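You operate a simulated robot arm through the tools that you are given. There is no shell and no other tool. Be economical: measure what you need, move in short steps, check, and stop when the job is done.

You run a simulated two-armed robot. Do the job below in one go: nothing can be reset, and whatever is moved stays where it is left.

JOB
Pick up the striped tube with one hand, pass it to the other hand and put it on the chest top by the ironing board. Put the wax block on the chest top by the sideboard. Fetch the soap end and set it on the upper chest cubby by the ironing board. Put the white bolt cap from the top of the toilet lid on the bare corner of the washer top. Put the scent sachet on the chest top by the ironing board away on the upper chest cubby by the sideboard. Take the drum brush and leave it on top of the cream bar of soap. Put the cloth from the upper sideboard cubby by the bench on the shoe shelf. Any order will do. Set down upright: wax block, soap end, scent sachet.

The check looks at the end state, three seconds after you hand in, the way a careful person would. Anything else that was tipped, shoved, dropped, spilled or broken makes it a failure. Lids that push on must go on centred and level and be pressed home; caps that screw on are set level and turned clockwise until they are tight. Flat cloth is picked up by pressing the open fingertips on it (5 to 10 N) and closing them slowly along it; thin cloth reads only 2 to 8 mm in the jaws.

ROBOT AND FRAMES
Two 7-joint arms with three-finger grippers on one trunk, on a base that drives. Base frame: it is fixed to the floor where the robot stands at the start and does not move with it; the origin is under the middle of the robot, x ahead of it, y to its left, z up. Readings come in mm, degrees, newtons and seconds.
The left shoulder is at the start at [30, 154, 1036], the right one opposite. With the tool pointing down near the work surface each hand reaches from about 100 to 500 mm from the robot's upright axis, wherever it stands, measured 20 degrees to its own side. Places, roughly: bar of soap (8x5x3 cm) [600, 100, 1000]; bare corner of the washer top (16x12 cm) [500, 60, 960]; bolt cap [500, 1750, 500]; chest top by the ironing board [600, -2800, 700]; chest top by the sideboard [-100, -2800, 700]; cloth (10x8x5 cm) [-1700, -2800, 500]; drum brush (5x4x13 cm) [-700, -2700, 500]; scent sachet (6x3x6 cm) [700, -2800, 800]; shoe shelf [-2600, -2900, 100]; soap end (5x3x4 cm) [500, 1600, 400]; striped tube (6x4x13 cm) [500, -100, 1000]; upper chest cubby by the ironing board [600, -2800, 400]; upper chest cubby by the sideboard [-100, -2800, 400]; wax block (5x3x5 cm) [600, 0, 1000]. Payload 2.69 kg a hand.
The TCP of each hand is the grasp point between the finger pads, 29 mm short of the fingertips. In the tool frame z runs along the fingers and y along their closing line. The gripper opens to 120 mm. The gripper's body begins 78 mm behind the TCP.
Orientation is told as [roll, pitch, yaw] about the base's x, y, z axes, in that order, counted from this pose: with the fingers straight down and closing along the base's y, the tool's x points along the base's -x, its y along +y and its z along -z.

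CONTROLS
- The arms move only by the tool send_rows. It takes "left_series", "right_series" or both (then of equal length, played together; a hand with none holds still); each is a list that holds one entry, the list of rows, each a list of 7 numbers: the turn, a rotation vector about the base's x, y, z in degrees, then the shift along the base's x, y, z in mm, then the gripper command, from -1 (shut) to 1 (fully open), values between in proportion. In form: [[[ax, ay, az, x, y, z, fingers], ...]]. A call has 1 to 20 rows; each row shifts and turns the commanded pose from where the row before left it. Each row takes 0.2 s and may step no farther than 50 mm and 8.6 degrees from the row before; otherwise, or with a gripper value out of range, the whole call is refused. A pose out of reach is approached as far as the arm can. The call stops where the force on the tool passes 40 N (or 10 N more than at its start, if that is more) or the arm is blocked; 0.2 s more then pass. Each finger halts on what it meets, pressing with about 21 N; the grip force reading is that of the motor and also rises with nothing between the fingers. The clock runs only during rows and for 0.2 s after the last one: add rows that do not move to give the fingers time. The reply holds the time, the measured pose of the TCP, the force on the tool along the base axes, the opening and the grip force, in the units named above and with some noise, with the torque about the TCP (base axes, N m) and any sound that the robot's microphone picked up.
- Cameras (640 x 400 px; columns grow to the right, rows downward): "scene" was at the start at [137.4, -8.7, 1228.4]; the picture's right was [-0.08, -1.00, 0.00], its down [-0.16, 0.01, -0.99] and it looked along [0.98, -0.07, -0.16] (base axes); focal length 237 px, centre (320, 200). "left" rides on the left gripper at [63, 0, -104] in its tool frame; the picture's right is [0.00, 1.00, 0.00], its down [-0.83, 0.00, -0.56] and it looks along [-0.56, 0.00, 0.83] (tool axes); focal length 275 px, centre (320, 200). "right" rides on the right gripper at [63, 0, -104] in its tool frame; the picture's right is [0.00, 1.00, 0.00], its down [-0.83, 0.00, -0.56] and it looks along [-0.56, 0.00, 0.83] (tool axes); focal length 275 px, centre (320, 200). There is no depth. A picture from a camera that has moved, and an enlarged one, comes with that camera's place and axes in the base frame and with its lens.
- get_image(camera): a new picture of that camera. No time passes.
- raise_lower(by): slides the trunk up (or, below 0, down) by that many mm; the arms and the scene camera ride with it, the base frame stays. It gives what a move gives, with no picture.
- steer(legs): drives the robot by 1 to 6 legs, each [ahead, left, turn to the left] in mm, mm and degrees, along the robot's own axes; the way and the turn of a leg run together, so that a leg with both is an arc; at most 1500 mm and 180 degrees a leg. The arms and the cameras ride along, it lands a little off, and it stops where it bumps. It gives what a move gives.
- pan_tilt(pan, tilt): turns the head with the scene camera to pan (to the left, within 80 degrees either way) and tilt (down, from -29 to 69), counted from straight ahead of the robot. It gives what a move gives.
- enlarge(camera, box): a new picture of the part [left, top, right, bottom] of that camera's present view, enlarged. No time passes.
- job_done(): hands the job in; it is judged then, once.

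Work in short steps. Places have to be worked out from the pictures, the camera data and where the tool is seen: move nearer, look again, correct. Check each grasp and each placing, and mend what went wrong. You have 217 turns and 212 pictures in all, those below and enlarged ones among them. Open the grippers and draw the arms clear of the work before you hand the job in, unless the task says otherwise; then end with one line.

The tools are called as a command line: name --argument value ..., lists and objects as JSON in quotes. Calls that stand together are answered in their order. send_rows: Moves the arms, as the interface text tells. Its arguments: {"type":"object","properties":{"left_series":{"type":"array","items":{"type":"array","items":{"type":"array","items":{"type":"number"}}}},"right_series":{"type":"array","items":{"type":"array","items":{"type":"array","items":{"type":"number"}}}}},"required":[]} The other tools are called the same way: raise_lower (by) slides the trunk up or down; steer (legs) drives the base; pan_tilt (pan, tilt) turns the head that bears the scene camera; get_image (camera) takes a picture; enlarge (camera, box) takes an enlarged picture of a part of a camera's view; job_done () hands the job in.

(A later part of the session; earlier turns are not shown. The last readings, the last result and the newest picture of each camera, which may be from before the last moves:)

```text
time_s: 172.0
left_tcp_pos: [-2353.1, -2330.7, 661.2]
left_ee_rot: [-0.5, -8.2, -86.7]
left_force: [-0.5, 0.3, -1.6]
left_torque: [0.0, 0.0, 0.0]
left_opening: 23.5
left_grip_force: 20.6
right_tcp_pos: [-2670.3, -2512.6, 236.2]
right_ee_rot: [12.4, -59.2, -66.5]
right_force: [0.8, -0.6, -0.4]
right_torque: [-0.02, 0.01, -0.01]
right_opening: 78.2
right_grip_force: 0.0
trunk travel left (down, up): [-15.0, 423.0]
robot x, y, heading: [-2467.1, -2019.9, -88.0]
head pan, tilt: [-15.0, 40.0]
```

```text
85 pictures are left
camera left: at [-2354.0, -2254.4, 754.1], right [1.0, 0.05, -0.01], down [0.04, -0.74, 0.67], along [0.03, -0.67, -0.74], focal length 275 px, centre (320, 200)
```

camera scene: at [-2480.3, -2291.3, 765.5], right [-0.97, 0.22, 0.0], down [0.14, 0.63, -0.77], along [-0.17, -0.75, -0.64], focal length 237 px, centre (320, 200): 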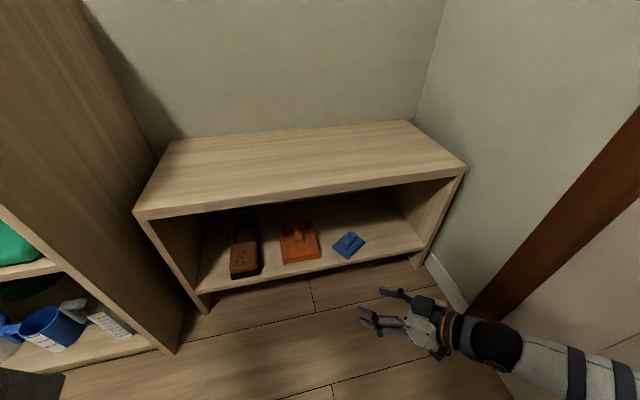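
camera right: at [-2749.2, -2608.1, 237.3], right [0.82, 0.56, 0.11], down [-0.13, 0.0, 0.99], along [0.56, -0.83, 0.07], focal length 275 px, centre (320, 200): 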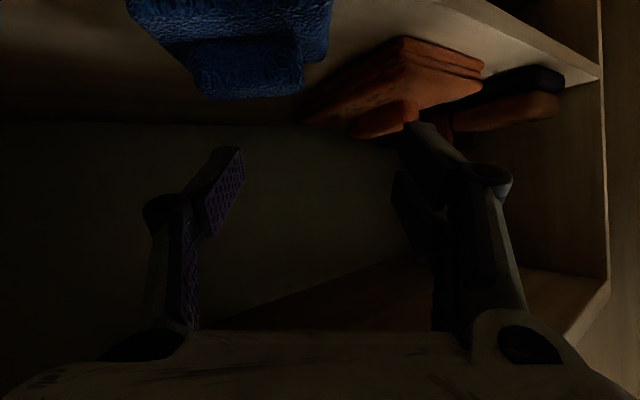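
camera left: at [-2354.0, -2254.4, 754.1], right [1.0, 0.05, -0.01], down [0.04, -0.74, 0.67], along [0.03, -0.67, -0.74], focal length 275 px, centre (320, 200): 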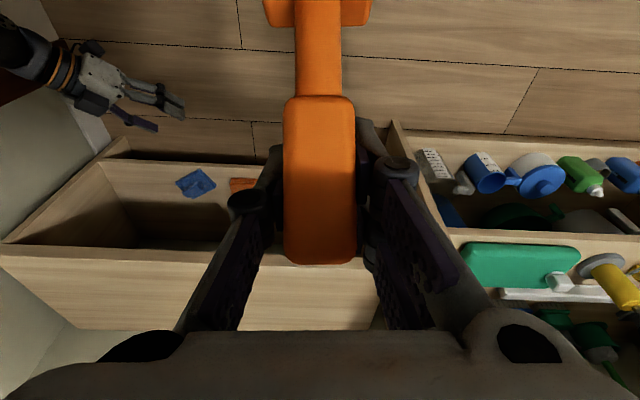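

The cloth lies flat on the shoe shelf between the orange item and the side. Now I'll raise the trunk, bring the right hand back to a carrying pose and drive back towards the washer with the brush.

raise_lower --by 385

send_rows --right_series '[[[0, 0, -6, 5, 10, 40, 0.3], [0, 0, -6, 5, 10, 40, 0.3], [0, 0, -6, 5, 10, 40, 0.3], [0, 0, -6, 5, 10, 40, 0.3], [6, 0, 0, 10, 0, 40, 0.3], [6, 0, 0, 10, 0, 40, 0.3], [6, 0, 0, 10, 0, 40, 0.3], [6, 0, 0, 10, 0, 40, 0.3], [0, 0, 0, 0, 0, 40, 0.3], [0, 0, 0, 0, 0, 40, 0.3], [0, 0, 0, 0, 0, 40, 0.3], [0, 0, 0, 0, 0, 0, 0.3]]]'

steer --legs '[[-480, 0, -2], [0, 1150, 0], [0, 1100, 0]]'

pan_tilt --pan 60 --tilt 20

get_image --camera "scene"

```text
time_s: 175.7
left_tcp_pos: [-2352.3, -2331.0, 1045.5]
left_ee_rot: [-0.7, -8.2, -86.7]
left_force: [0.5, 0.6, -0.5]
left_torque: [-0.03, 0.0, 0.0]
left_opening: 23.6
left_grip_force: 21.2
right_tcp_pos: [-2669.0, -2511.3, 620.9]
right_ee_rot: [12.6, -59.0, -66.7]
right_force: [0.2, 0.6, -0.1]
right_torque: [0.0, 0.0, -0.04]
right_opening: 77.9
right_grip_force: 0.0
trunk travel left (down, up): [-400.0, 38.0]
robot x, y, heading: [-2467.5, -2023.1, -88.5]
head pan, tilt: [-15.0, 40.0]
```

```text
time_s: 178.3
left_tcp_pos: [-2352.5, -2332.0, 1044.1]
left_ee_rot: [-0.4, -8.2, -86.8]
left_force: [0.1, -0.3, -0.2]
left_torque: [-0.07, -0.03, -0.04]
left_opening: 23.8
left_grip_force: 21.1
right_tcp_pos: [-2624.4, -2503.5, 1079.1]
right_ee_rot: [12.1, -35.0, -90.4]
right_force: [1.1, -0.6, 0.4]
right_torque: [0.0, 0.03, 0.02]
right_opening: 78.0
right_grip_force: 0.2
right hand out of reach, approached as far as the arm can: row 3, 4
trunk travel left (down, up): [-400.0, 38.0]
robot x, y, heading: [-2467.3, -2025.9, -87.9]
head pan, tilt: [-15.0, 40.0]
```

```text
time_s: 198.2
left_tcp_pos: [-114.4, -1898.5, 1046.2]
left_ee_rot: [-0.5, -8.2, -90.0]
left_force: [-0.3, -0.3, -1.1]
left_torque: [-0.08, 0.0, -0.01]
left_opening: 23.7
left_grip_force: 21.4
right_tcp_pos: [-395.9, -2054.5, 1076.8]
right_ee_rot: [12.2, -35.1, -93.7]
right_force: [-0.9, 0.0, 0.7]
right_torque: [-0.02, 0.01, 0.01]
right_opening: 78.0
right_grip_force: 0.0
trunk travel left (down, up): [-400.0, 38.0]
robot x, y, heading: [-210.0, -1583.6, -91.3]
head pan, tilt: [-15.0, 40.0]
```

```text
time_s: 199.7
left_tcp_pos: [-113.6, -1898.7, 1045.1]
left_ee_rot: [-0.5, -8.2, -90.1]
left_force: [-0.5, 0.7, -0.9]
left_torque: [-0.05, 0.01, 0.02]
left_opening: 23.9
left_grip_force: 20.5
right_tcp_pos: [-395.2, -2054.8, 1077.4]
right_ee_rot: [12.3, -35.1, -93.8]
right_force: [0.2, 0.1, 0.0]
right_torque: [0.0, -0.02, 0.03]
right_opening: 77.8
right_grip_force: 0.1
trunk travel left (down, up): [-400.0, 38.0]
robot x, y, heading: [-205.2, -1586.0, -91.4]
head pan, tilt: [60.0, 20.0]
```

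```text
84 pictures are left
camera scene: at [-132.7, -1681.1, 1210.6], right [-0.52, -0.85, 0.0], down [-0.29, 0.18, -0.94], along [0.8, -0.49, -0.34], focal length 237 px, centre (320, 200)
```

scene: 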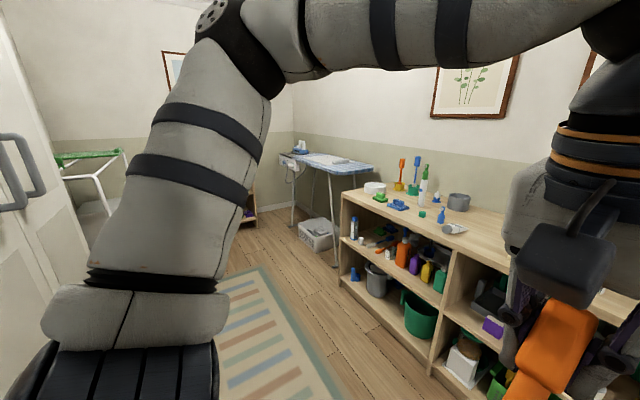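

I'm back near the doorway line. I'll turn to face +x, shift back a little and strafe left through the door to the washer.

steer --legs '[[0, 0, 91.4], [-50, 0, 0], [0, 1480, 0]]'

pan_tilt --pan 0 --tilt 20

get_image --camera "scene"

```text
time_s: 215.1
left_tcp_pos: [61.0, -19.1, 1045.2]
left_ee_rot: [-0.5, -8.1, 0.7]
left_force: [-0.5, 0.7, -0.5]
left_torque: [-0.03, -0.04, -0.03]
left_opening: 24.0
left_grip_force: 21.1
right_tcp_pos: [221.4, -299.3, 1078.5]
right_ee_rot: [12.3, -35.1, -3.2]
right_force: [0.5, -0.9, -0.8]
right_torque: [-0.03, 0.01, 0.0]
right_opening: 78.1
right_grip_force: 0.0
trunk travel left (down, up): [-400.0, 38.0]
robot x, y, heading: [-247.4, -118.4, -0.9]
head pan, tilt: [60.0, 20.0]
stopped in leg 3: the robot was blocked; the commanded pose is now the measured one
```

```text
time_s: 216.3
left_tcp_pos: [60.9, -19.6, 1045.3]
left_ee_rot: [-0.5, -8.2, 0.6]
left_force: [0.6, -0.3, -0.8]
left_torque: [0.0, -0.05, 0.0]
left_opening: 23.7
left_grip_force: 20.6
right_tcp_pos: [222.2, -298.5, 1078.6]
right_ee_rot: [12.2, -35.0, -3.1]
right_force: [0.6, 0.6, 0.3]
right_torque: [0.01, 0.0, 0.0]
right_opening: 78.2
right_grip_force: 0.1
trunk travel left (down, up): [-400.0, 38.0]
robot x, y, heading: [-249.5, -118.7, -0.9]
head pan, tilt: [0.0, 20.0]
```

```text
83 pictures are left
camera scene: at [-112.4, -123.0, 1210.6], right [-0.01, -1.0, 0.0], down [-0.34, 0.0, -0.94], along [0.94, -0.01, -0.34], focal length 237 px, centre (320, 200)
```

scene: 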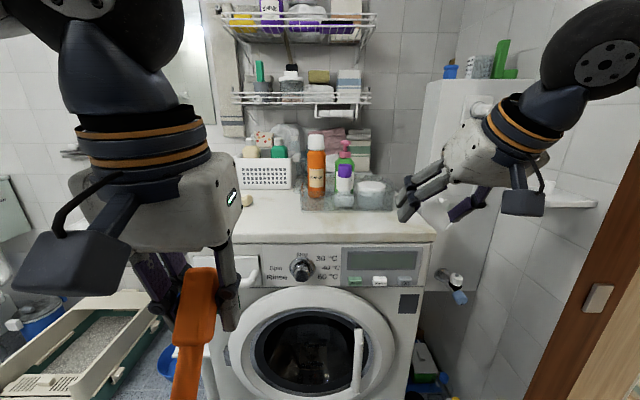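

The base was blocked short at y ≈ -118. I'll pan left to see what's there before continuing.

pan_tilt --pan 75 --tilt 25

get_image --camera "scene"

pan_tilt --pan -75 --tilt 25

get_image --camera "scene"

```text
time_s: 217.8
left_tcp_pos: [62.0, -19.9, 1045.2]
left_ee_rot: [-0.4, -8.3, 0.6]
left_force: [0.4, -0.5, -0.5]
left_torque: [-0.01, -0.03, 0.01]
left_opening: 24.0
left_grip_force: 20.8
right_tcp_pos: [221.6, -299.1, 1077.0]
right_ee_rot: [12.2, -35.0, -3.1]
right_force: [-0.1, 0.9, 0.1]
right_torque: [0.01, -0.02, 0.0]
right_opening: 78.1
right_grip_force: 0.1
trunk travel left (down, up): [-400.0, 38.0]
robot x, y, heading: [-251.8, -121.8, -0.7]
head pan, tilt: [75.0, 25.0]
```

```text
82 pictures are left
camera scene: at [-180.6, -33.3, 1202.5], right [0.96, -0.27, 0.0], down [-0.11, -0.41, -0.91], along [0.25, 0.87, -0.42], focal length 237 px, centre (320, 200)
```

scene: 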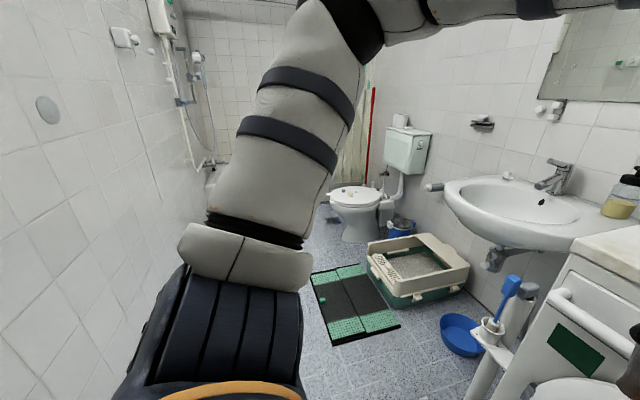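

```text
time_s: 220.2
left_tcp_pos: [61.1, -19.0, 1046.1]
left_ee_rot: [-0.5, -8.2, 0.6]
left_force: [-0.8, 0.6, -1.5]
left_torque: [0.01, -0.06, -0.01]
left_opening: 23.9
left_grip_force: 21.4
right_tcp_pos: [221.0, -299.9, 1078.3]
right_ee_rot: [12.2, -35.0, -3.0]
right_force: [-1.0, 0.8, -0.7]
right_torque: [0.01, 0.0, 0.02]
right_opening: 77.9
right_grip_force: 0.1
trunk travel left (down, up): [-400.0, 38.0]
robot x, y, heading: [-250.5, -121.2, -0.8]
head pan, tilt: [-75.0, 25.0]
```

```text
81 pictures are left
camera scene: at [-182.6, -211.2, 1202.5], right [-0.97, -0.25, 0.0], down [-0.1, 0.41, -0.91], along [0.22, -0.88, -0.42], focal length 237 px, centre (320, 200)
```

scene: 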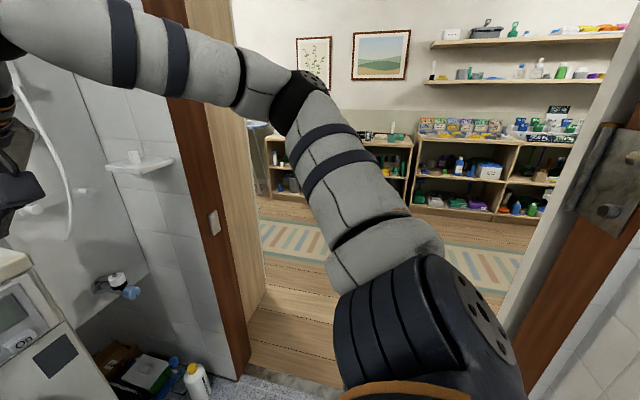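

The likely culprit is the wall or open door leaf behind me at this x. I'll move forward first, then left.

steer --legs '[[150, 0, 0.8], [0, 120, 0]]'

pan_tilt --pan 0 --tilt 25

get_image --camera "left"

```text
time_s: 222.7
left_tcp_pos: [205.1, 104.7, 1044.8]
left_ee_rot: [-0.5, -8.3, 1.5]
left_force: [0.4, 0.3, -1.2]
left_torque: [-0.01, -0.05, 0.0]
left_opening: 23.7
left_grip_force: 20.8
right_tcp_pos: [369.3, -173.5, 1078.5]
right_ee_rot: [12.2, -35.1, -2.2]
right_force: [-0.3, 0.0, 0.7]
right_torque: [-0.03, -0.04, -0.03]
right_opening: 78.1
right_grip_force: 0.1
trunk travel left (down, up): [-400.0, 38.0]
robot x, y, heading: [-105.8, -3.6, 0.2]
head pan, tilt: [-75.0, 25.0]
```

```text
time_s: 224.2
left_tcp_pos: [204.1, 103.6, 1045.3]
left_ee_rot: [-0.5, -8.2, 1.5]
left_force: [0.0, -0.6, -1.5]
left_torque: [-0.02, -0.05, -0.01]
left_opening: 23.9
left_grip_force: 20.9
right_tcp_pos: [367.8, -173.1, 1078.6]
right_ee_rot: [12.2, -35.1, -2.2]
right_force: [0.2, 0.7, -0.4]
right_torque: [-0.03, 0.0, 0.03]
right_opening: 77.9
right_grip_force: 0.0
trunk travel left (down, up): [-400.0, 38.0]
robot x, y, heading: [-107.8, -2.0, 0.1]
head pan, tilt: [0.0, 25.0]
```

```text
80 pictures are left
camera left: at [128.3, 102.0, 1139.2], right [-0.02, 1.0, -0.01], down [0.74, 0.02, 0.67], along [0.67, 0.01, -0.74], focal length 275 px, centre (320, 200)
```

left: 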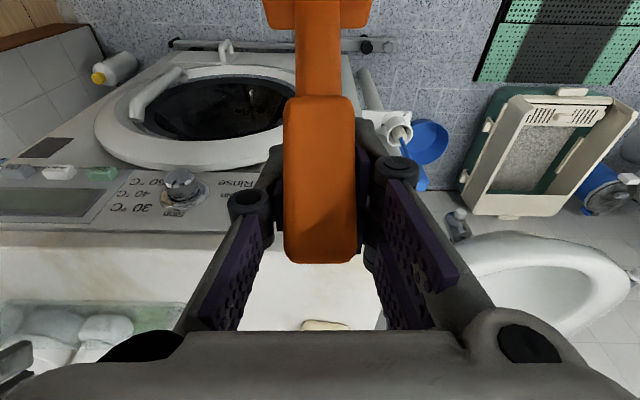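

I'm free again at (-108, -2). I'll raise the right hand over the tray height and straighten it, and turn the left hand back to 55° so the brush hangs upright.

send_rows --left_series '[[[0, -7.8, 0, 28, 0, 18, -0.8], [0, -7.8, 0, 28, 0, 18, -0.8], [0, -7.8, 0, 28, 0, 18, -0.8], [0, -7.8, 0, 28, 0, 18, -0.8], [0, -7.8, 0, 28, 0, 18, -0.8], [0, -7.6, 0, 28, 0, 18, -0.8], [0, 0, 0, 0, 0, 0, -0.8]]]' --right_series '[[[-6, 0, 0, -10, -15, 30, 0.3], [-6, 0, 0, -10, -15, 30, 0.3], [0, 0, 0, 0, 0, 30, 0.3], [0, 0, 0, 0, 0, 30, 0.3], [0, 0, 0, 0, 0, 0, 0.3], [0, 0, 0, 0, 0, 0, 0.3], [0, 0, 0, 0, 0, 0, 0.3]]]'

get_image --camera "scene"

get_image --camera "left"

```text
time_s: 225.8
left_tcp_pos: [374.2, 105.2, 1154.9]
left_ee_rot: [-2.4, -54.8, 2.6]
left_force: [-0.3, 0.1, -1.2]
left_torque: [0.01, -0.03, -0.01]
left_opening: 24.0
left_grip_force: 21.3
right_tcp_pos: [347.6, -203.5, 1197.8]
right_ee_rot: [-2.5, -34.6, 6.2]
right_force: [0.3, 0.6, 0.7]
right_torque: [-0.04, 0.03, -0.01]
right_opening: 78.0
right_grip_force: 0.1
trunk travel left (down, up): [-400.0, 38.0]
robot x, y, heading: [-109.4, -0.1, 0.2]
head pan, tilt: [0.0, 25.0]
```

```text
79 pictures are left
camera scene: at [30.9, -2.7, 1202.5], right [0.0, -1.0, 0.0], down [-0.42, 0.0, -0.91], along [0.91, 0.0, -0.42], focal length 237 px, centre (320, 200)
```

scene: 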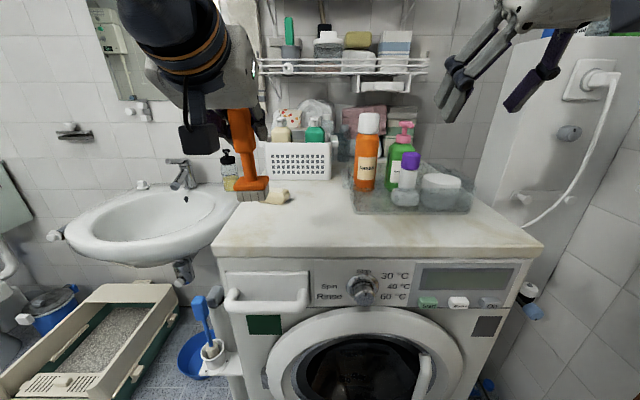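

```text
78 pictures are left
camera left: at [253.2, 102.7, 1162.6], right [-0.01, 1.0, -0.02], down [0.02, 0.02, 1.0], along [1.0, 0.01, -0.02], focal length 275 px, centre (320, 200)
```

left: 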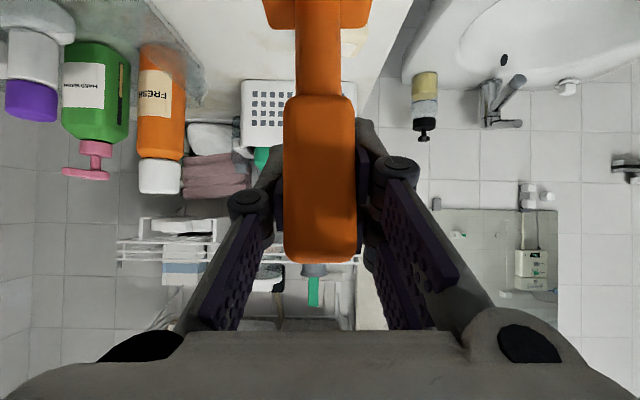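

The brush hangs upright. I'll drive 180 mm ahead to bring it over the soap.

steer --legs '[[180, 0, 0]]'

pan_tilt --pan 15 --tilt 35

get_image --camera "scene"

get_image --camera "right"

```text
time_s: 227.3
left_tcp_pos: [551.2, 105.0, 1152.9]
left_ee_rot: [-2.4, -54.7, 2.5]
left_force: [0.6, -0.3, -0.7]
left_torque: [0.01, -0.04, -0.01]
left_opening: 23.6
left_grip_force: 21.7
right_tcp_pos: [526.4, -203.1, 1197.9]
right_ee_rot: [-2.4, -34.5, 6.1]
right_force: [0.6, -1.0, -0.2]
right_torque: [0.01, 0.02, 0.02]
right_opening: 77.7
right_grip_force: 0.0
trunk travel left (down, up): [-400.0, 38.0]
robot x, y, heading: [73.0, -2.8, 0.2]
head pan, tilt: [0.0, 25.0]
```

```text
time_s: 228.0
left_tcp_pos: [550.8, 104.8, 1154.0]
left_ee_rot: [-2.4, -54.8, 2.6]
left_force: [-0.2, -0.6, -1.5]
left_torque: [0.03, -0.03, -0.02]
left_opening: 23.9
left_grip_force: 21.2
right_tcp_pos: [525.2, -202.2, 1197.7]
right_ee_rot: [-2.4, -34.7, 6.2]
right_force: [-0.6, -0.9, -0.2]
right_torque: [0.0, -0.01, -0.01]
right_opening: 77.9
right_grip_force: 0.2
trunk travel left (down, up): [-400.0, 38.0]
robot x, y, heading: [70.8, 1.8, 0.3]
head pan, tilt: [15.0, 35.0]
```

```text
77 pictures are left
camera scene: at [201.4, 20.8, 1186.8], right [0.26, -0.96, 0.0], down [-0.55, -0.15, -0.82], along [0.79, 0.22, -0.57], focal length 237 px, centre (320, 200)
```

scene: 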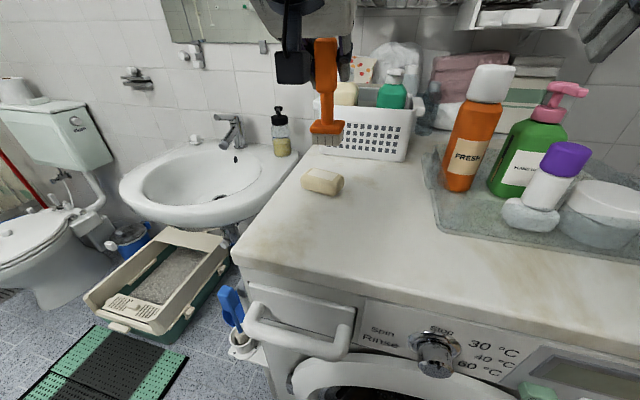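

```text
76 pictures are left
camera right: at [415.8, -209.9, 1248.1], right [-0.09, 1.0, -0.04], down [0.36, 0.07, 0.93], along [0.93, 0.07, -0.37], focal length 275 px, centre (320, 200)
```

right: 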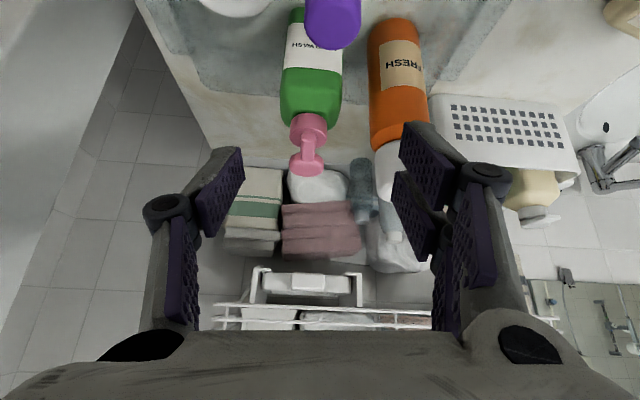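

The soap's top centre is at about (566, 115). I'll move the brush over it and lower to just above.

send_rows --left_series '[[[0, 0, 0, 15, 10, 0, -0.8], [0, 0, 0, 0, 0, -25, -0.8], [0, 0, 0, 0, 0, -25, -0.8], [0, 0, 0, 0, 0, -10, -0.8], [0, 0, 0, 0, 0, 0, -0.8]]]'

enlarge --camera "scene" --box '[240, 100, 420, 220]'

get_image --camera "left"

```text
time_s: 229.2
left_tcp_pos: [566.2, 115.8, 1093.5]
left_ee_rot: [-2.4, -54.8, 2.6]
left_force: [-0.6, -0.3, -1.7]
left_torque: [-0.03, -0.01, 0.02]
left_opening: 24.0
left_grip_force: 21.4
right_tcp_pos: [524.2, -203.6, 1198.3]
right_ee_rot: [-2.4, -34.7, 6.2]
right_force: [-0.2, 0.7, -0.3]
right_torque: [-0.01, -0.05, -0.01]
right_opening: 78.1
right_grip_force: 0.0
trunk travel left (down, up): [-400.0, 38.0]
robot x, y, heading: [71.4, -1.7, 0.5]
head pan, tilt: [15.0, 35.0]
```

```text
3.33 times, centred on (330, 160) of scene
camera zoom: at [201.4, 20.9, 1186.8], right [0.26, -0.96, 0.0], down [-0.55, -0.15, -0.82], along [0.79, 0.22, -0.57], focal length 789 px, centre (287, 333)
```

zoom: 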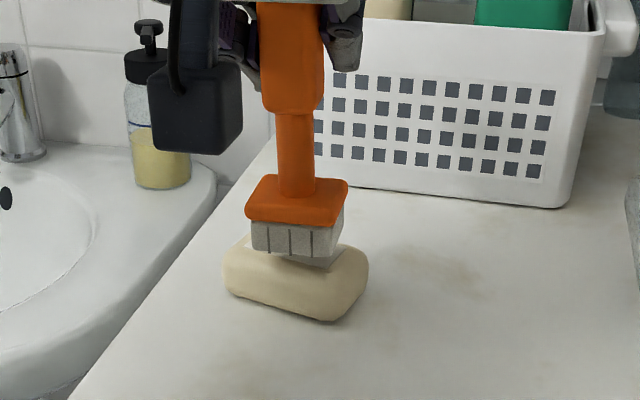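

```text
74 pictures are left
camera left: at [445.6, 113.9, 1101.2], right [-0.01, 1.0, -0.02], down [0.02, 0.02, 1.0], along [1.0, 0.01, -0.02], focal length 275 px, centre (320, 200)
```

left: 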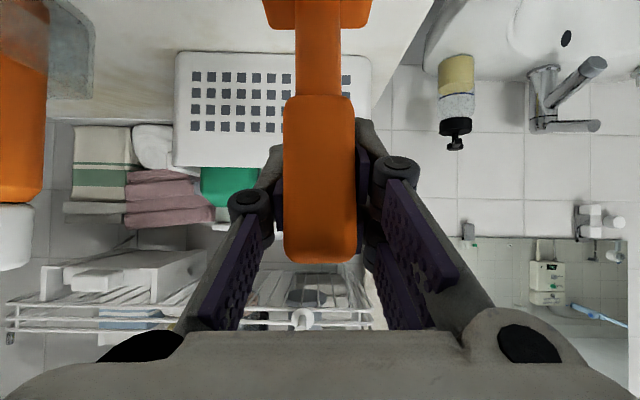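

The brush is centred over the soap, about 15 mm above it. I'll lower in small steps to contact.

send_rows --left_series '[[[0, 0, 0, 0, 0, -6, -0.8], [0, 0, 0, 0, 0, -4, -0.8], [0, 0, 0, 0, 0, -3, -0.8], [0, 0, 0, 0, 0, 0, -0.8]]]'

enlarge --camera "scene" --box '[240, 100, 420, 220]'

```text
time_s: 230.2
left_tcp_pos: [566.6, 115.2, 1082.2]
left_ee_rot: [-2.4, -55.0, 2.6]
left_force: [0.8, 0.1, 3.6]
left_torque: [0.12, 0.0, -0.04]
left_opening: 24.1
left_grip_force: 21.2
right_tcp_pos: [524.6, -202.1, 1197.5]
right_ee_rot: [-2.4, -34.7, 6.2]
right_force: [-0.4, 0.7, 1.1]
right_torque: [-0.01, 0.0, -0.04]
right_opening: 78.2
right_grip_force: 0.1
trunk travel left (down, up): [-400.0, 38.0]
robot x, y, heading: [72.1, -2.1, 0.2]
head pan, tilt: [15.0, 35.0]
```

```text
3.33 times, centred on (330, 160) of scene
camera zoom: at [201.2, 20.9, 1186.9], right [0.26, -0.96, 0.0], down [-0.55, -0.15, -0.82], along [0.79, 0.22, -0.57], focal length 789 px, centre (287, 333)
```

zoom: 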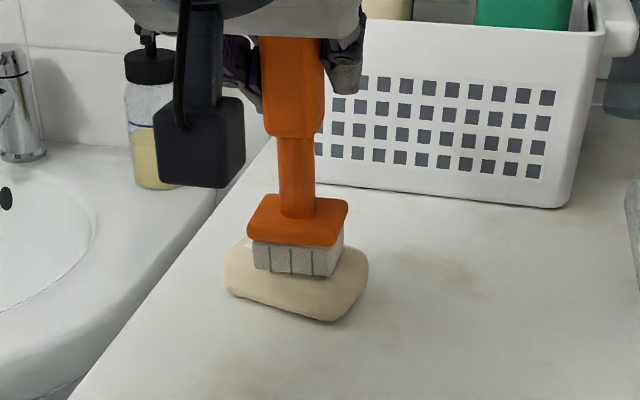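

It has light contact of 4 N and is well centred. I'll press 2 mm more and release slowly.

send_rows --left_series '[[[0, 0, 0, 0, 0, -2, -0.8], [0, 0, 0, 0, 0, 0, -0.6], [0, 0, 0, 0, 0, 0, -0.4], [0, 0, 0, 0, 0, 0, -0.2], [0, 0, 0, 0, 0, 0, 0], [0, 0, 0, 0, 0, 0, 0.1], [0, 0, 0, 0, 0, 0, 0.1]]]'

enlarge --camera "scene" --box '[240, 100, 420, 220]'

get_image --camera "left"

```text
time_s: 231.8
left_tcp_pos: [565.2, 115.5, 1080.5]
left_ee_rot: [-2.5, -54.8, 2.6]
left_force: [0.4, 0.3, -0.4]
left_torque: [0.01, 0.0, 0.05]
left_opening: 65.7
left_grip_force: 0.1
right_tcp_pos: [524.8, -202.8, 1197.9]
right_ee_rot: [-2.4, -34.7, 6.1]
right_force: [-0.1, 0.4, -0.3]
right_torque: [0.03, -0.04, 0.0]
right_opening: 78.3
right_grip_force: 0.0
trunk travel left (down, up): [-400.0, 38.0]
robot x, y, heading: [67.7, 2.7, 0.0]
head pan, tilt: [15.0, 35.0]
```

```text
3.33 times, centred on (330, 160) of scene
camera zoom: at [201.4, 20.9, 1186.7], right [0.26, -0.96, 0.0], down [-0.55, -0.15, -0.82], along [0.79, 0.22, -0.57], focal length 789 px, centre (287, 333)
```

zoom: 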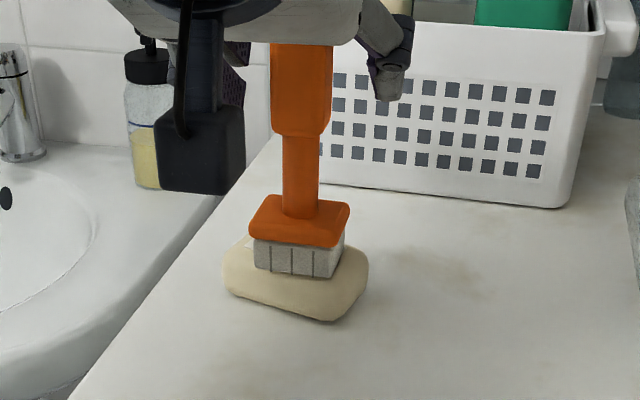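

```text
71 pictures are left
camera left: at [445.9, 113.4, 1087.4], right [-0.01, 1.0, -0.02], down [0.02, 0.02, 1.0], along [1.0, 0.01, -0.02], focal length 275 px, centre (320, 200)
```

left: 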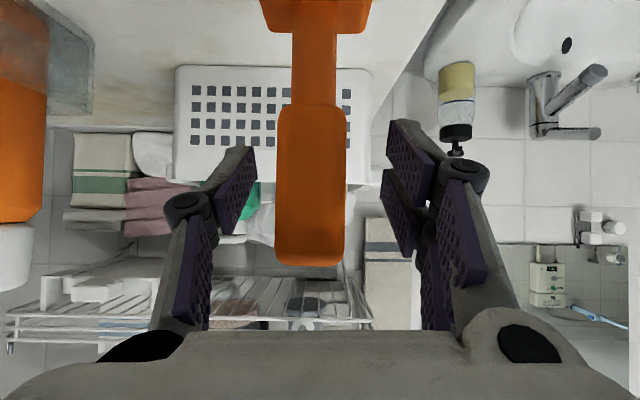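

The brush stands centred on the soap. I'll back the left hand straight away from it, lift, then back the base off and strafe left towards the toilet.

send_rows --left_series '[[[0, 0, 0, -20, 0, 0, 0.1], [0, 0, 0, -40, 0, 10, 0.1], [0, 0, 0, -40, 0, 30, 0.1], [0, 0, 0, 0, 0, 40, 0.1], [0, 0, 0, 0, 0, 0, 0.1]]]'

steer --legs '[[-240, 0, 0], [0, 1400, 0]]'

pan_tilt --pan 10 --tilt 40

get_image --camera "scene"

```text
time_s: 233.0
left_tcp_pos: [465.1, 117.8, 1160.3]
left_ee_rot: [-2.5, -54.6, 2.6]
left_force: [-0.5, -1.4, -0.5]
left_torque: [-0.02, 0.03, 0.01]
left_opening: 66.0
left_grip_force: 0.1
right_tcp_pos: [525.6, -202.4, 1198.0]
right_ee_rot: [-2.4, -34.7, 6.2]
right_force: [-0.3, -0.9, 0.7]
right_torque: [-0.02, 0.02, 0.0]
right_opening: 77.9
right_grip_force: 0.1
trunk travel left (down, up): [-400.0, 38.0]
robot x, y, heading: [69.6, 0.0, 0.3]
head pan, tilt: [15.0, 35.0]
```

```text
time_s: 245.3
left_tcp_pos: [237.9, 1508.7, 1161.1]
left_ee_rot: [-2.4, -54.8, 1.4]
left_force: [-0.4, 0.8, 0.1]
left_torque: [0.02, -0.02, -0.01]
left_opening: 66.2
left_grip_force: 0.1
right_tcp_pos: [290.7, 1188.4, 1197.6]
right_ee_rot: [-2.3, -34.6, 5.1]
right_force: [-0.5, -0.8, 0.2]
right_torque: [-0.02, -0.02, 0.0]
right_opening: 78.0
right_grip_force: 0.1
trunk travel left (down, up): [-400.0, 38.0]
robot x, y, heading: [-158.7, 1397.4, -0.8]
head pan, tilt: [15.0, 35.0]
```

```text
time_s: 246.0
left_tcp_pos: [236.9, 1509.2, 1158.7]
left_ee_rot: [-2.5, -54.7, 1.6]
left_force: [0.1, 0.6, 0.2]
left_torque: [-0.03, 0.02, 0.0]
left_opening: 66.1
left_grip_force: 0.0
right_tcp_pos: [291.2, 1187.9, 1197.9]
right_ee_rot: [-2.4, -34.6, 5.0]
right_force: [-0.5, -0.1, 0.2]
right_torque: [0.02, 0.01, 0.01]
right_opening: 78.0
right_grip_force: 0.0
trunk travel left (down, up): [-400.0, 38.0]
robot x, y, heading: [-157.7, 1398.4, -1.1]
head pan, tilt: [10.0, 40.0]
```

```text
70 pictures are left
camera scene: at [-28.6, 1417.9, 1186.9], right [0.24, -0.97, 0.0], down [-0.55, -0.14, -0.82], along [0.8, 0.19, -0.57], focal length 237 px, centre (320, 200)
```

scene: 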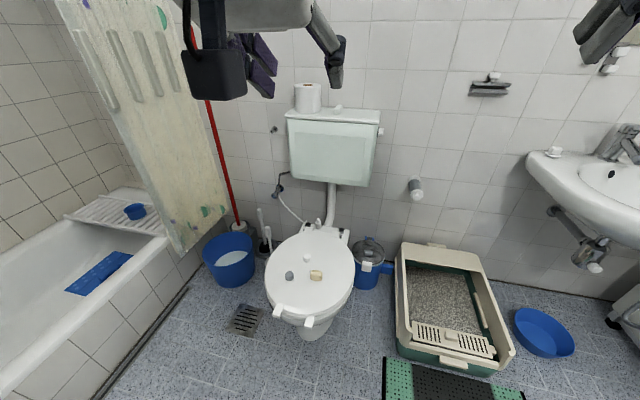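

The toilet lid carries a few small items. I'll zoom in to identify the white bolt cap and the soap end.

enlarge --camera "scene" --box '[250, 220, 370, 340]'

```text
3.33 times, centred on (310, 280) of scene
camera zoom: at [-28.6, 1417.9, 1186.9], right [0.24, -0.97, 0.0], down [-0.55, -0.14, -0.82], along [0.8, 0.19, -0.57], focal length 789 px, centre (353, -67)
```

zoom: 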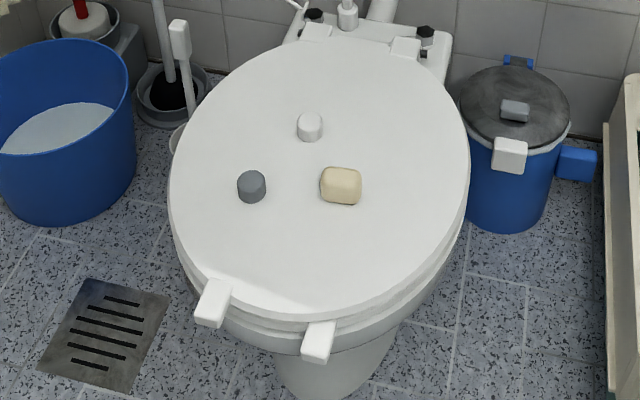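

The round white cap stands at about (598, 1619) and the beige soap end at (516, 1558), both on the lid; the grey one isn't wanted. I'll move to (-50, 1500), lower the trunk and check from the hand camera.

steer --legs '[[0, 100, 1], [105, 0, 0]]'

raise_lower --by -300

send_rows --left_series '[[[0, 0, 0, 10, 0, -45, 0.1], [0, 0, 0, 10, 0, -45, 0.1], [0, 0, 0, 10, 0, -45, 0.1], [0, 0, 0, 10, 0, -45, 0.1], [0, 0, 0, 10, 0, -45, 0.1], [0, 0, 0, 0, 0, 0, 0.1]]]'

get_image --camera "left"

```text
time_s: 248.2
left_tcp_pos: [340.9, 1614.7, 1159.8]
left_ee_rot: [-2.3, -54.7, 2.5]
left_force: [0.3, 0.5, 0.6]
left_torque: [0.0, 0.0, 0.02]
left_opening: 66.0
left_grip_force: 0.1
right_tcp_pos: [399.9, 1295.1, 1197.7]
right_ee_rot: [-2.4, -34.6, 5.8]
right_force: [0.4, 0.0, -0.1]
right_torque: [-0.01, 0.03, 0.03]
right_opening: 77.9
right_grip_force: 0.0
trunk travel left (down, up): [-400.0, 38.0]
robot x, y, heading: [-52.4, 1500.3, 0.1]
head pan, tilt: [10.0, 40.0]
```

```text
time_s: 251.2
left_tcp_pos: [356.6, 1618.7, 847.0]
left_ee_rot: [-3.6, -51.9, 4.2]
left_force: [-0.9, 0.3, 0.7]
left_torque: [-0.03, 0.0, 0.01]
left_opening: 66.2
left_grip_force: 0.0
right_tcp_pos: [429.3, 1296.9, 862.6]
right_ee_rot: [-1.8, -30.4, 5.6]
right_force: [1.3, 1.0, 1.0]
right_torque: [0.02, -0.01, -0.02]
right_opening: 78.1
right_grip_force: 0.1
trunk travel left (down, up): [-100.0, 338.0]
robot x, y, heading: [-55.7, 1499.6, -0.1]
head pan, tilt: [10.0, 40.0]
```

```text
time_s: 252.6
left_tcp_pos: [420.4, 1604.5, 632.4]
left_ee_rot: [-2.2, -52.7, 2.1]
left_force: [-0.2, -0.4, 0.1]
left_torque: [0.01, 0.01, -0.01]
left_opening: 66.1
left_grip_force: 0.1
left hand out of reach, approached as far as the arm can: row 3, 4, 5
right_tcp_pos: [427.1, 1295.8, 861.2]
right_ee_rot: [-1.9, -30.4, 5.6]
right_force: [-1.0, -0.2, 0.4]
right_torque: [-0.04, 0.01, 0.0]
right_opening: 78.0
right_grip_force: 0.0
trunk travel left (down, up): [-100.0, 338.0]
robot x, y, heading: [-54.6, 1502.2, -0.1]
head pan, tilt: [10.0, 40.0]
```

```text
68 pictures are left
camera left: at [301.6, 1604.3, 644.3], right [-0.01, 1.0, -0.02], down [0.06, 0.02, 1.0], along [1.0, 0.0, -0.06], focal length 275 px, centre (320, 200)
```

left: 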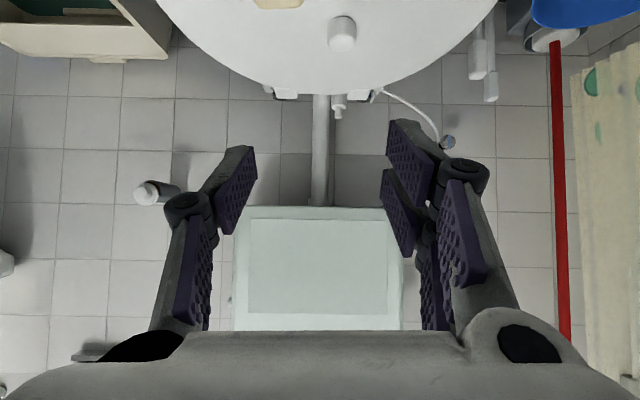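

From the two views the lid lies at about z = 410 with the cap near (610, 1623). I'll extend the left hand towards it at a safe height for a closer look.

send_rows --left_series '[[[0, 0, 0, 40, 5, 0, 0], [0, 0, 0, 40, 5, -10, 0], [0, 0, 0, 40, 5, -20, 0], [0, 0, 0, 20, 0, -20, 0], [0, 0, 0, 0, 0, 0, 0]]]'

get_image --camera "left"

get_image --camera "scene"

```text
time_s: 253.8
left_tcp_pos: [560.9, 1619.1, 579.9]
left_ee_rot: [-2.2, -52.7, 2.2]
left_force: [-0.1, -0.2, -0.4]
left_torque: [-0.04, -0.01, 0.0]
left_opening: 59.6
left_grip_force: 0.1
right_tcp_pos: [428.6, 1295.2, 863.2]
right_ee_rot: [-1.9, -30.3, 5.6]
right_force: [0.6, -0.3, 0.1]
right_torque: [0.0, 0.0, 0.01]
right_opening: 78.0
right_grip_force: 0.2
trunk travel left (down, up): [-100.0, 338.0]
robot x, y, heading: [-51.5, 1501.4, 0.1]
head pan, tilt: [10.0, 40.0]
```

```text
67 pictures are left
camera left: at [441.9, 1618.5, 592.4], right [-0.01, 1.0, -0.02], down [0.06, 0.02, 1.0], along [1.0, 0.0, -0.06], focal length 275 px, centre (320, 200)
```

left: 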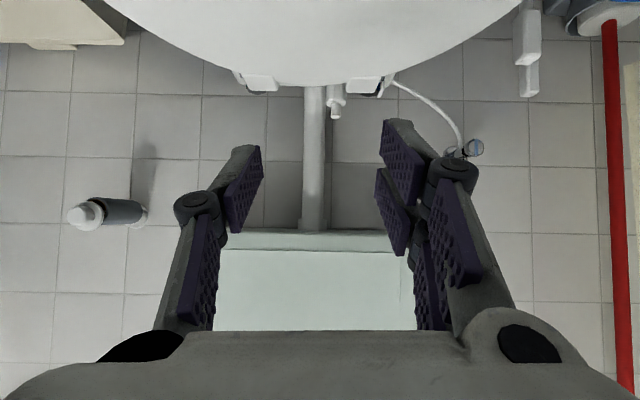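

```text
66 pictures are left
camera scene: at [184.3, 1512.9, 851.6], right [0.17, -0.98, 0.0], down [-0.63, -0.11, -0.77], along [0.75, 0.13, -0.64], focal length 237 px, centre (320, 200)
```

scene: 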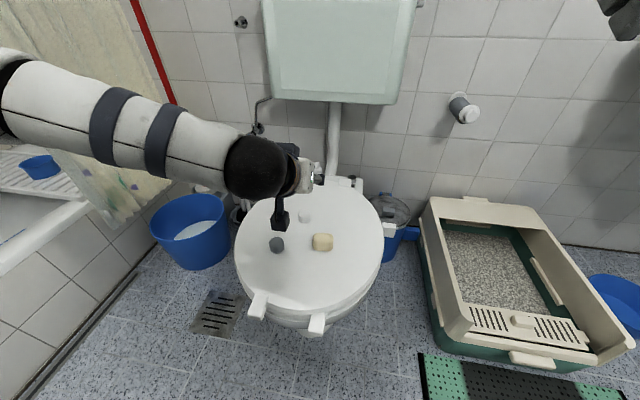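

The camera is too flat to see the lid now. I'll pitch the left hand down to about 38° and look again.

send_rows --left_series '[[[0, 7, 0, 0, 0, -10, 0], [0, 7, 0, 0, 0, -15, 0], [0, 0, 0, 0, 0, -15, 0], [0, 0, 0, 0, 0, 0, 0]]]'

get_image --camera "left"

```text
time_s: 254.8
left_tcp_pos: [562.0, 1619.0, 539.2]
left_ee_rot: [-1.4, -38.7, 1.7]
left_force: [0.1, 0.2, 0.1]
left_torque: [0.01, 0.0, -0.01]
left_opening: 60.3
left_grip_force: 0.0
right_tcp_pos: [429.0, 1296.2, 862.6]
right_ee_rot: [-1.9, -30.3, 5.6]
right_force: [0.3, -0.2, 0.0]
right_torque: [0.02, -0.03, -0.01]
right_opening: 78.1
right_grip_force: 0.0
trunk travel left (down, up): [-100.0, 338.0]
robot x, y, heading: [-54.7, 1497.3, 0.0]
head pan, tilt: [10.0, 40.0]
```

```text
65 pictures are left
camera left: at [449.6, 1618.5, 581.1], right [-0.01, 1.0, -0.02], down [0.3, 0.02, 0.95], along [0.95, 0.0, -0.3], focal length 275 px, centre (320, 200)
```

left: 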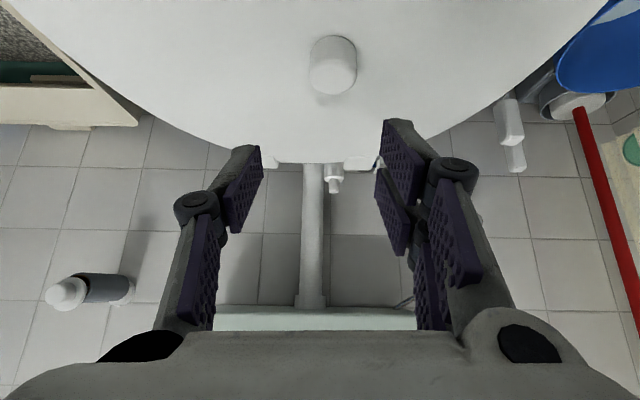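

The white cap is at (621, 1626), about 36 mm wide and 25 mm tall on the lid at z ≈ 408. I'll descend so the fingertips straddle it.

send_rows --left_series '[[[0, 0, 0, 23, 4, -25, 0], [0, 0, 0, 23, 3, -30, 0], [0, 0, 0, 0, 0, -20, 0], [0, 0, 0, 0, 0, -12, 0], [0, 0, 0, 0, 0, -6, 0], [0, 0, 0, 0, 0, 0, 0]]]'

get_image --camera "left"

```text
time_s: 256.0
left_tcp_pos: [612.9, 1633.6, 456.4]
left_ee_rot: [-1.1, -40.2, 1.9]
left_force: [-1.1, 7.0, 14.3]
left_torque: [0.63, 0.09, -0.05]
left_opening: 71.8
left_grip_force: 5.3
right_tcp_pos: [428.5, 1296.5, 862.7]
right_ee_rot: [-1.9, -30.4, 5.8]
right_force: [0.9, 1.0, 0.6]
right_torque: [0.0, -0.01, -0.01]
right_opening: 77.9
right_grip_force: 0.1
trunk travel left (down, up): [-100.0, 338.0]
robot x, y, heading: [-54.4, 1499.2, -0.0]
head pan, tilt: [10.0, 40.0]
stopped in row 6 (left hand): the force on the tool passed its limit at 44 N (the readings are from after the stop); the commanded pose is now the measured one
```

```text
64 pictures are left
camera left: at [499.4, 1629.3, 494.3], right [-0.02, 1.0, -0.01], down [0.28, 0.01, 0.96], along [0.96, 0.01, -0.28], focal length 275 px, centre (320, 200)
```

left: 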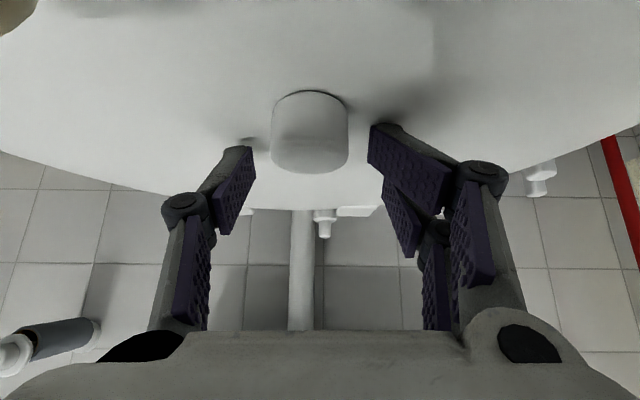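

A fingertip touched the lid, so the lid is at z ≈ 428 and the cap centre is really at about (603, 1627). I'll lift 5 mm, shift back 23 mm and recentre.

send_rows --left_series '[[[0, 0, 0, 0, -3, 5, 0], [0, 0, 0, -12, -3, 0, 0], [0, 0, 0, -11, 0, 0, 0], [0, 0, 0, 0, 0, 0, 0]]]'

get_image --camera "left"

```text
time_s: 257.0
left_tcp_pos: [589.2, 1623.7, 459.9]
left_ee_rot: [-1.1, -39.9, 1.7]
left_force: [9.7, 1.0, 15.7]
left_torque: [0.49, -0.27, -0.28]
left_opening: 62.9
left_grip_force: 0.9
right_tcp_pos: [427.8, 1295.6, 863.4]
right_ee_rot: [-1.9, -30.4, 5.8]
right_force: [0.8, -0.4, 0.2]
right_torque: [0.01, 0.01, 0.02]
right_opening: 77.7
right_grip_force: 0.1
trunk travel left (down, up): [-100.0, 338.0]
robot x, y, heading: [-53.9, 1500.2, 0.1]
head pan, tilt: [10.0, 40.0]
```

```text
63 pictures are left
camera left: at [475.4, 1621.6, 498.5], right [-0.01, 1.0, -0.01], down [0.28, 0.02, 0.96], along [0.96, 0.01, -0.28], focal length 275 px, centre (320, 200)
```

left: 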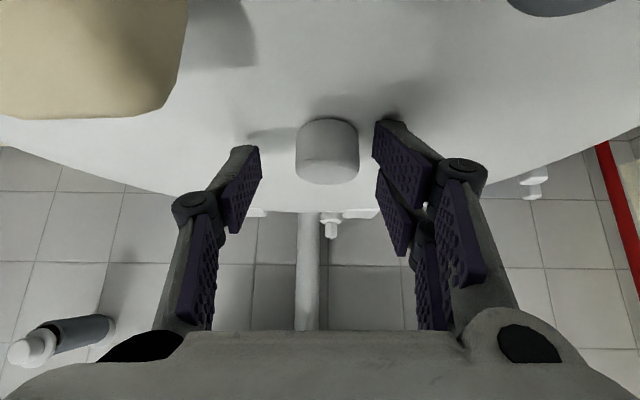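

The cap is nearly centred and a fingertip is still dragging slightly. I'll raise 4 mm, shift 4 mm left and close.

send_rows --left_series '[[[0, 0, 0, 0, 3, 5, 0], [0, 0, 0, 0, 0, 0, -0.2], [0, 0, 0, 0, 0, 0, -0.4], [0, 0, 0, 0, 0, 0, -0.6], [0, 0, 0, 0, 0, 0, -0.7], [0, 0, 0, 0, 0, 0, -0.7]]]'

get_image --camera "left"

```text
time_s: 258.4
left_tcp_pos: [588.9, 1625.9, 463.7]
left_ee_rot: [-1.2, -39.7, 1.8]
left_force: [0.4, -0.3, -0.1]
left_torque: [-0.01, -0.04, 0.01]
left_opening: 29.2
left_grip_force: 20.9
right_tcp_pos: [429.6, 1296.4, 862.1]
right_ee_rot: [-1.9, -30.4, 5.8]
right_force: [0.2, -0.9, -0.2]
right_torque: [0.0, 0.01, -0.02]
right_opening: 78.1
right_grip_force: 0.1
trunk travel left (down, up): [-100.0, 338.0]
robot x, y, heading: [-50.6, 1500.0, -0.1]
head pan, tilt: [10.0, 40.0]
```

```text
62 pictures are left
camera left: at [475.0, 1624.8, 502.5], right [-0.01, 1.0, -0.01], down [0.28, 0.02, 0.96], along [0.96, 0.01, -0.28], focal length 275 px, centre (320, 200)
```

left: 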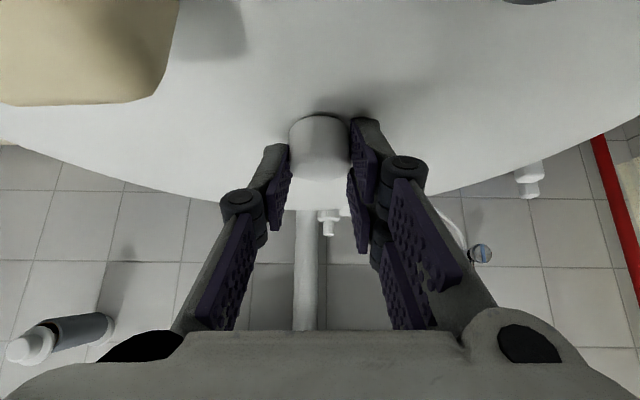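

It's gripped at 29 mm. I'll lift it 80 mm and verify.

send_rows --left_series '[[[0, 0, 0, 0, 0, 20, -0.7], [0, 0, 0, -10, 0, 30, -0.7], [0, 0, 0, -20, 0, 40, -0.7], [0, 0, 0, -20, 20, 40, -0.7], [0, 0, 0, 0, 0, 0, -0.7]]]'

get_image --camera "left"

```text
time_s: 259.6
left_tcp_pos: [537.1, 1647.6, 593.0]
left_ee_rot: [-1.2, -39.7, 1.7]
left_force: [-0.1, 0.5, 0.1]
left_torque: [0.02, 0.03, 0.04]
left_opening: 29.3
left_grip_force: 20.7
right_tcp_pos: [430.0, 1297.0, 863.0]
right_ee_rot: [-1.9, -30.5, 5.8]
right_force: [0.4, -0.1, -0.2]
right_torque: [-0.03, -0.02, 0.01]
right_opening: 78.0
right_grip_force: 0.2
trunk travel left (down, up): [-100.0, 338.0]
robot x, y, heading: [-55.0, 1499.6, 0.2]
head pan, tilt: [10.0, 40.0]
```

```text
61 pictures are left
camera left: at [423.9, 1645.0, 631.8], right [-0.01, 1.0, -0.01], down [0.28, 0.02, 0.96], along [0.96, 0.01, -0.28], focal length 275 px, centre (320, 200)
```

left: 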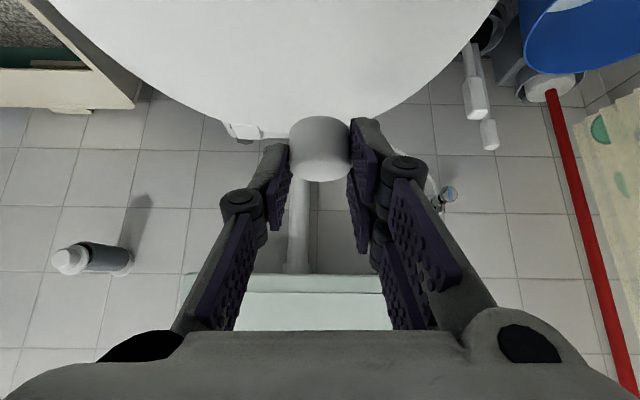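

The cap is held and upright. Now I'll shift the base 100 mm left and bring the right hand over the soap end at about (530, 1562), keeping the left hand aside.

send_rows --left_series '[[[0, 0, 0, -30, 0, 30, -0.7], [0, 0, 0, -30, 0, 30, -0.7], [0, 0, 0, -20, 0, 30, -0.7], [0, 0, 0, 0, 0, 0, -0.7]]]'

steer --legs '[[0, 100, 0]]'

send_rows --right_series '[[[0, -4, -3, 9, 20, -37, 0.3], [0, -4, -3, 9, 20, -37, 0.3], [0, 0, 0, 9, 20, -37, 0.3], [0, 0, 0, 9, 20, -37, 0.3], [0, 0, 0, 9, 20, -37, 0.3], [0, 0, 0, 9, 20, -37, 0.3], [0, 0, 0, 9, 20, -37, 0.3], [0, 0, 0, 7, 20, -37, 0.3], [0, 0, 0, 0, 0, 0, 0.3]]]'

get_image --camera "right"

get_image --camera "scene"

```text
time_s: 260.6
left_tcp_pos: [458.8, 1647.8, 685.3]
left_ee_rot: [-1.3, -39.7, 1.7]
left_force: [-0.1, 0.4, -0.3]
left_torque: [-0.02, 0.01, -0.03]
left_opening: 29.1
left_grip_force: 21.2
right_tcp_pos: [429.2, 1295.9, 862.6]
right_ee_rot: [-1.9, -30.5, 5.6]
right_force: [0.4, -0.1, 0.1]
right_torque: [-0.03, 0.01, -0.03]
right_opening: 77.9
right_grip_force: 0.0
trunk travel left (down, up): [-100.0, 338.0]
robot x, y, heading: [-56.2, 1498.1, -0.0]
head pan, tilt: [10.0, 40.0]
```

```text
time_s: 262.0
left_tcp_pos: [458.7, 1749.1, 684.0]
left_ee_rot: [-1.1, -39.6, 1.8]
left_force: [0.0, 0.1, 0.6]
left_torque: [0.01, 0.01, 0.0]
left_opening: 29.1
left_grip_force: 20.7
right_tcp_pos: [429.3, 1396.2, 862.6]
right_ee_rot: [-1.9, -30.3, 5.7]
right_force: [0.0, 0.0, -0.4]
right_torque: [0.01, 0.0, 0.0]
right_opening: 77.8
right_grip_force: 0.1
trunk travel left (down, up): [-100.0, 338.0]
robot x, y, heading: [-54.4, 1601.0, 0.3]
head pan, tilt: [10.0, 40.0]
```

```text
time_s: 264.0
left_tcp_pos: [458.2, 1749.3, 684.1]
left_ee_rot: [-1.1, -39.7, 1.8]
left_force: [-0.9, -0.3, -0.5]
left_torque: [0.01, 0.01, -0.01]
left_opening: 29.1
left_grip_force: 21.0
right_tcp_pos: [499.9, 1555.8, 564.8]
right_ee_rot: [-2.4, -38.2, 0.0]
right_force: [-0.3, 0.7, 0.2]
right_torque: [0.02, -0.03, -0.01]
right_opening: 77.9
right_grip_force: 0.1
trunk travel left (down, up): [-100.0, 338.0]
robot x, y, heading: [-48.2, 1600.2, 0.1]
head pan, tilt: [10.0, 40.0]
```

```text
60 pictures are left
camera right: at [388.5, 1560.5, 607.7], right [0.02, 1.0, -0.04], down [0.31, 0.03, 0.95], along [0.95, -0.03, -0.31], focal length 275 px, centre (320, 200)
```

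right: 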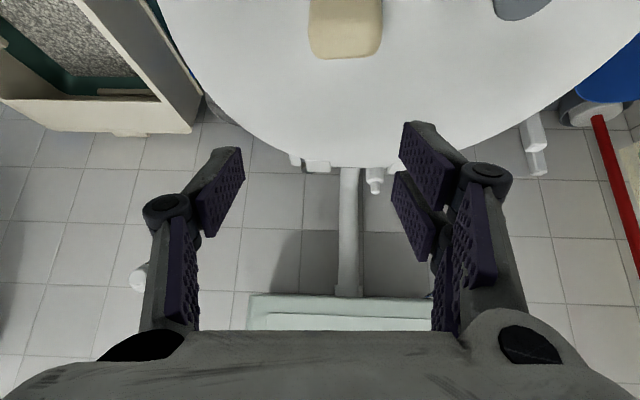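

```text
59 pictures are left
camera scene: at [184.2, 1613.9, 851.6], right [0.17, -0.98, 0.0], down [-0.63, -0.11, -0.77], along [0.75, 0.13, -0.64], focal length 237 px, centre (320, 200)
```

scene: 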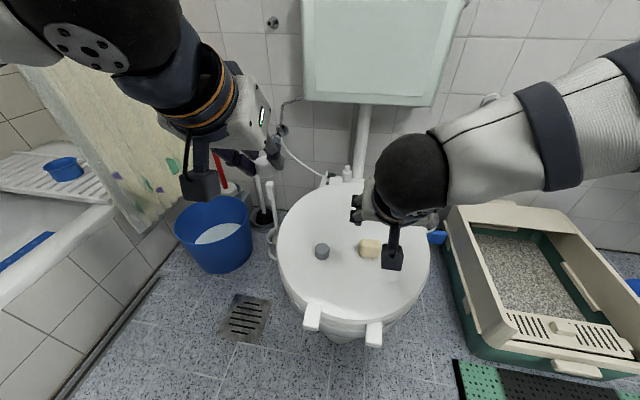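

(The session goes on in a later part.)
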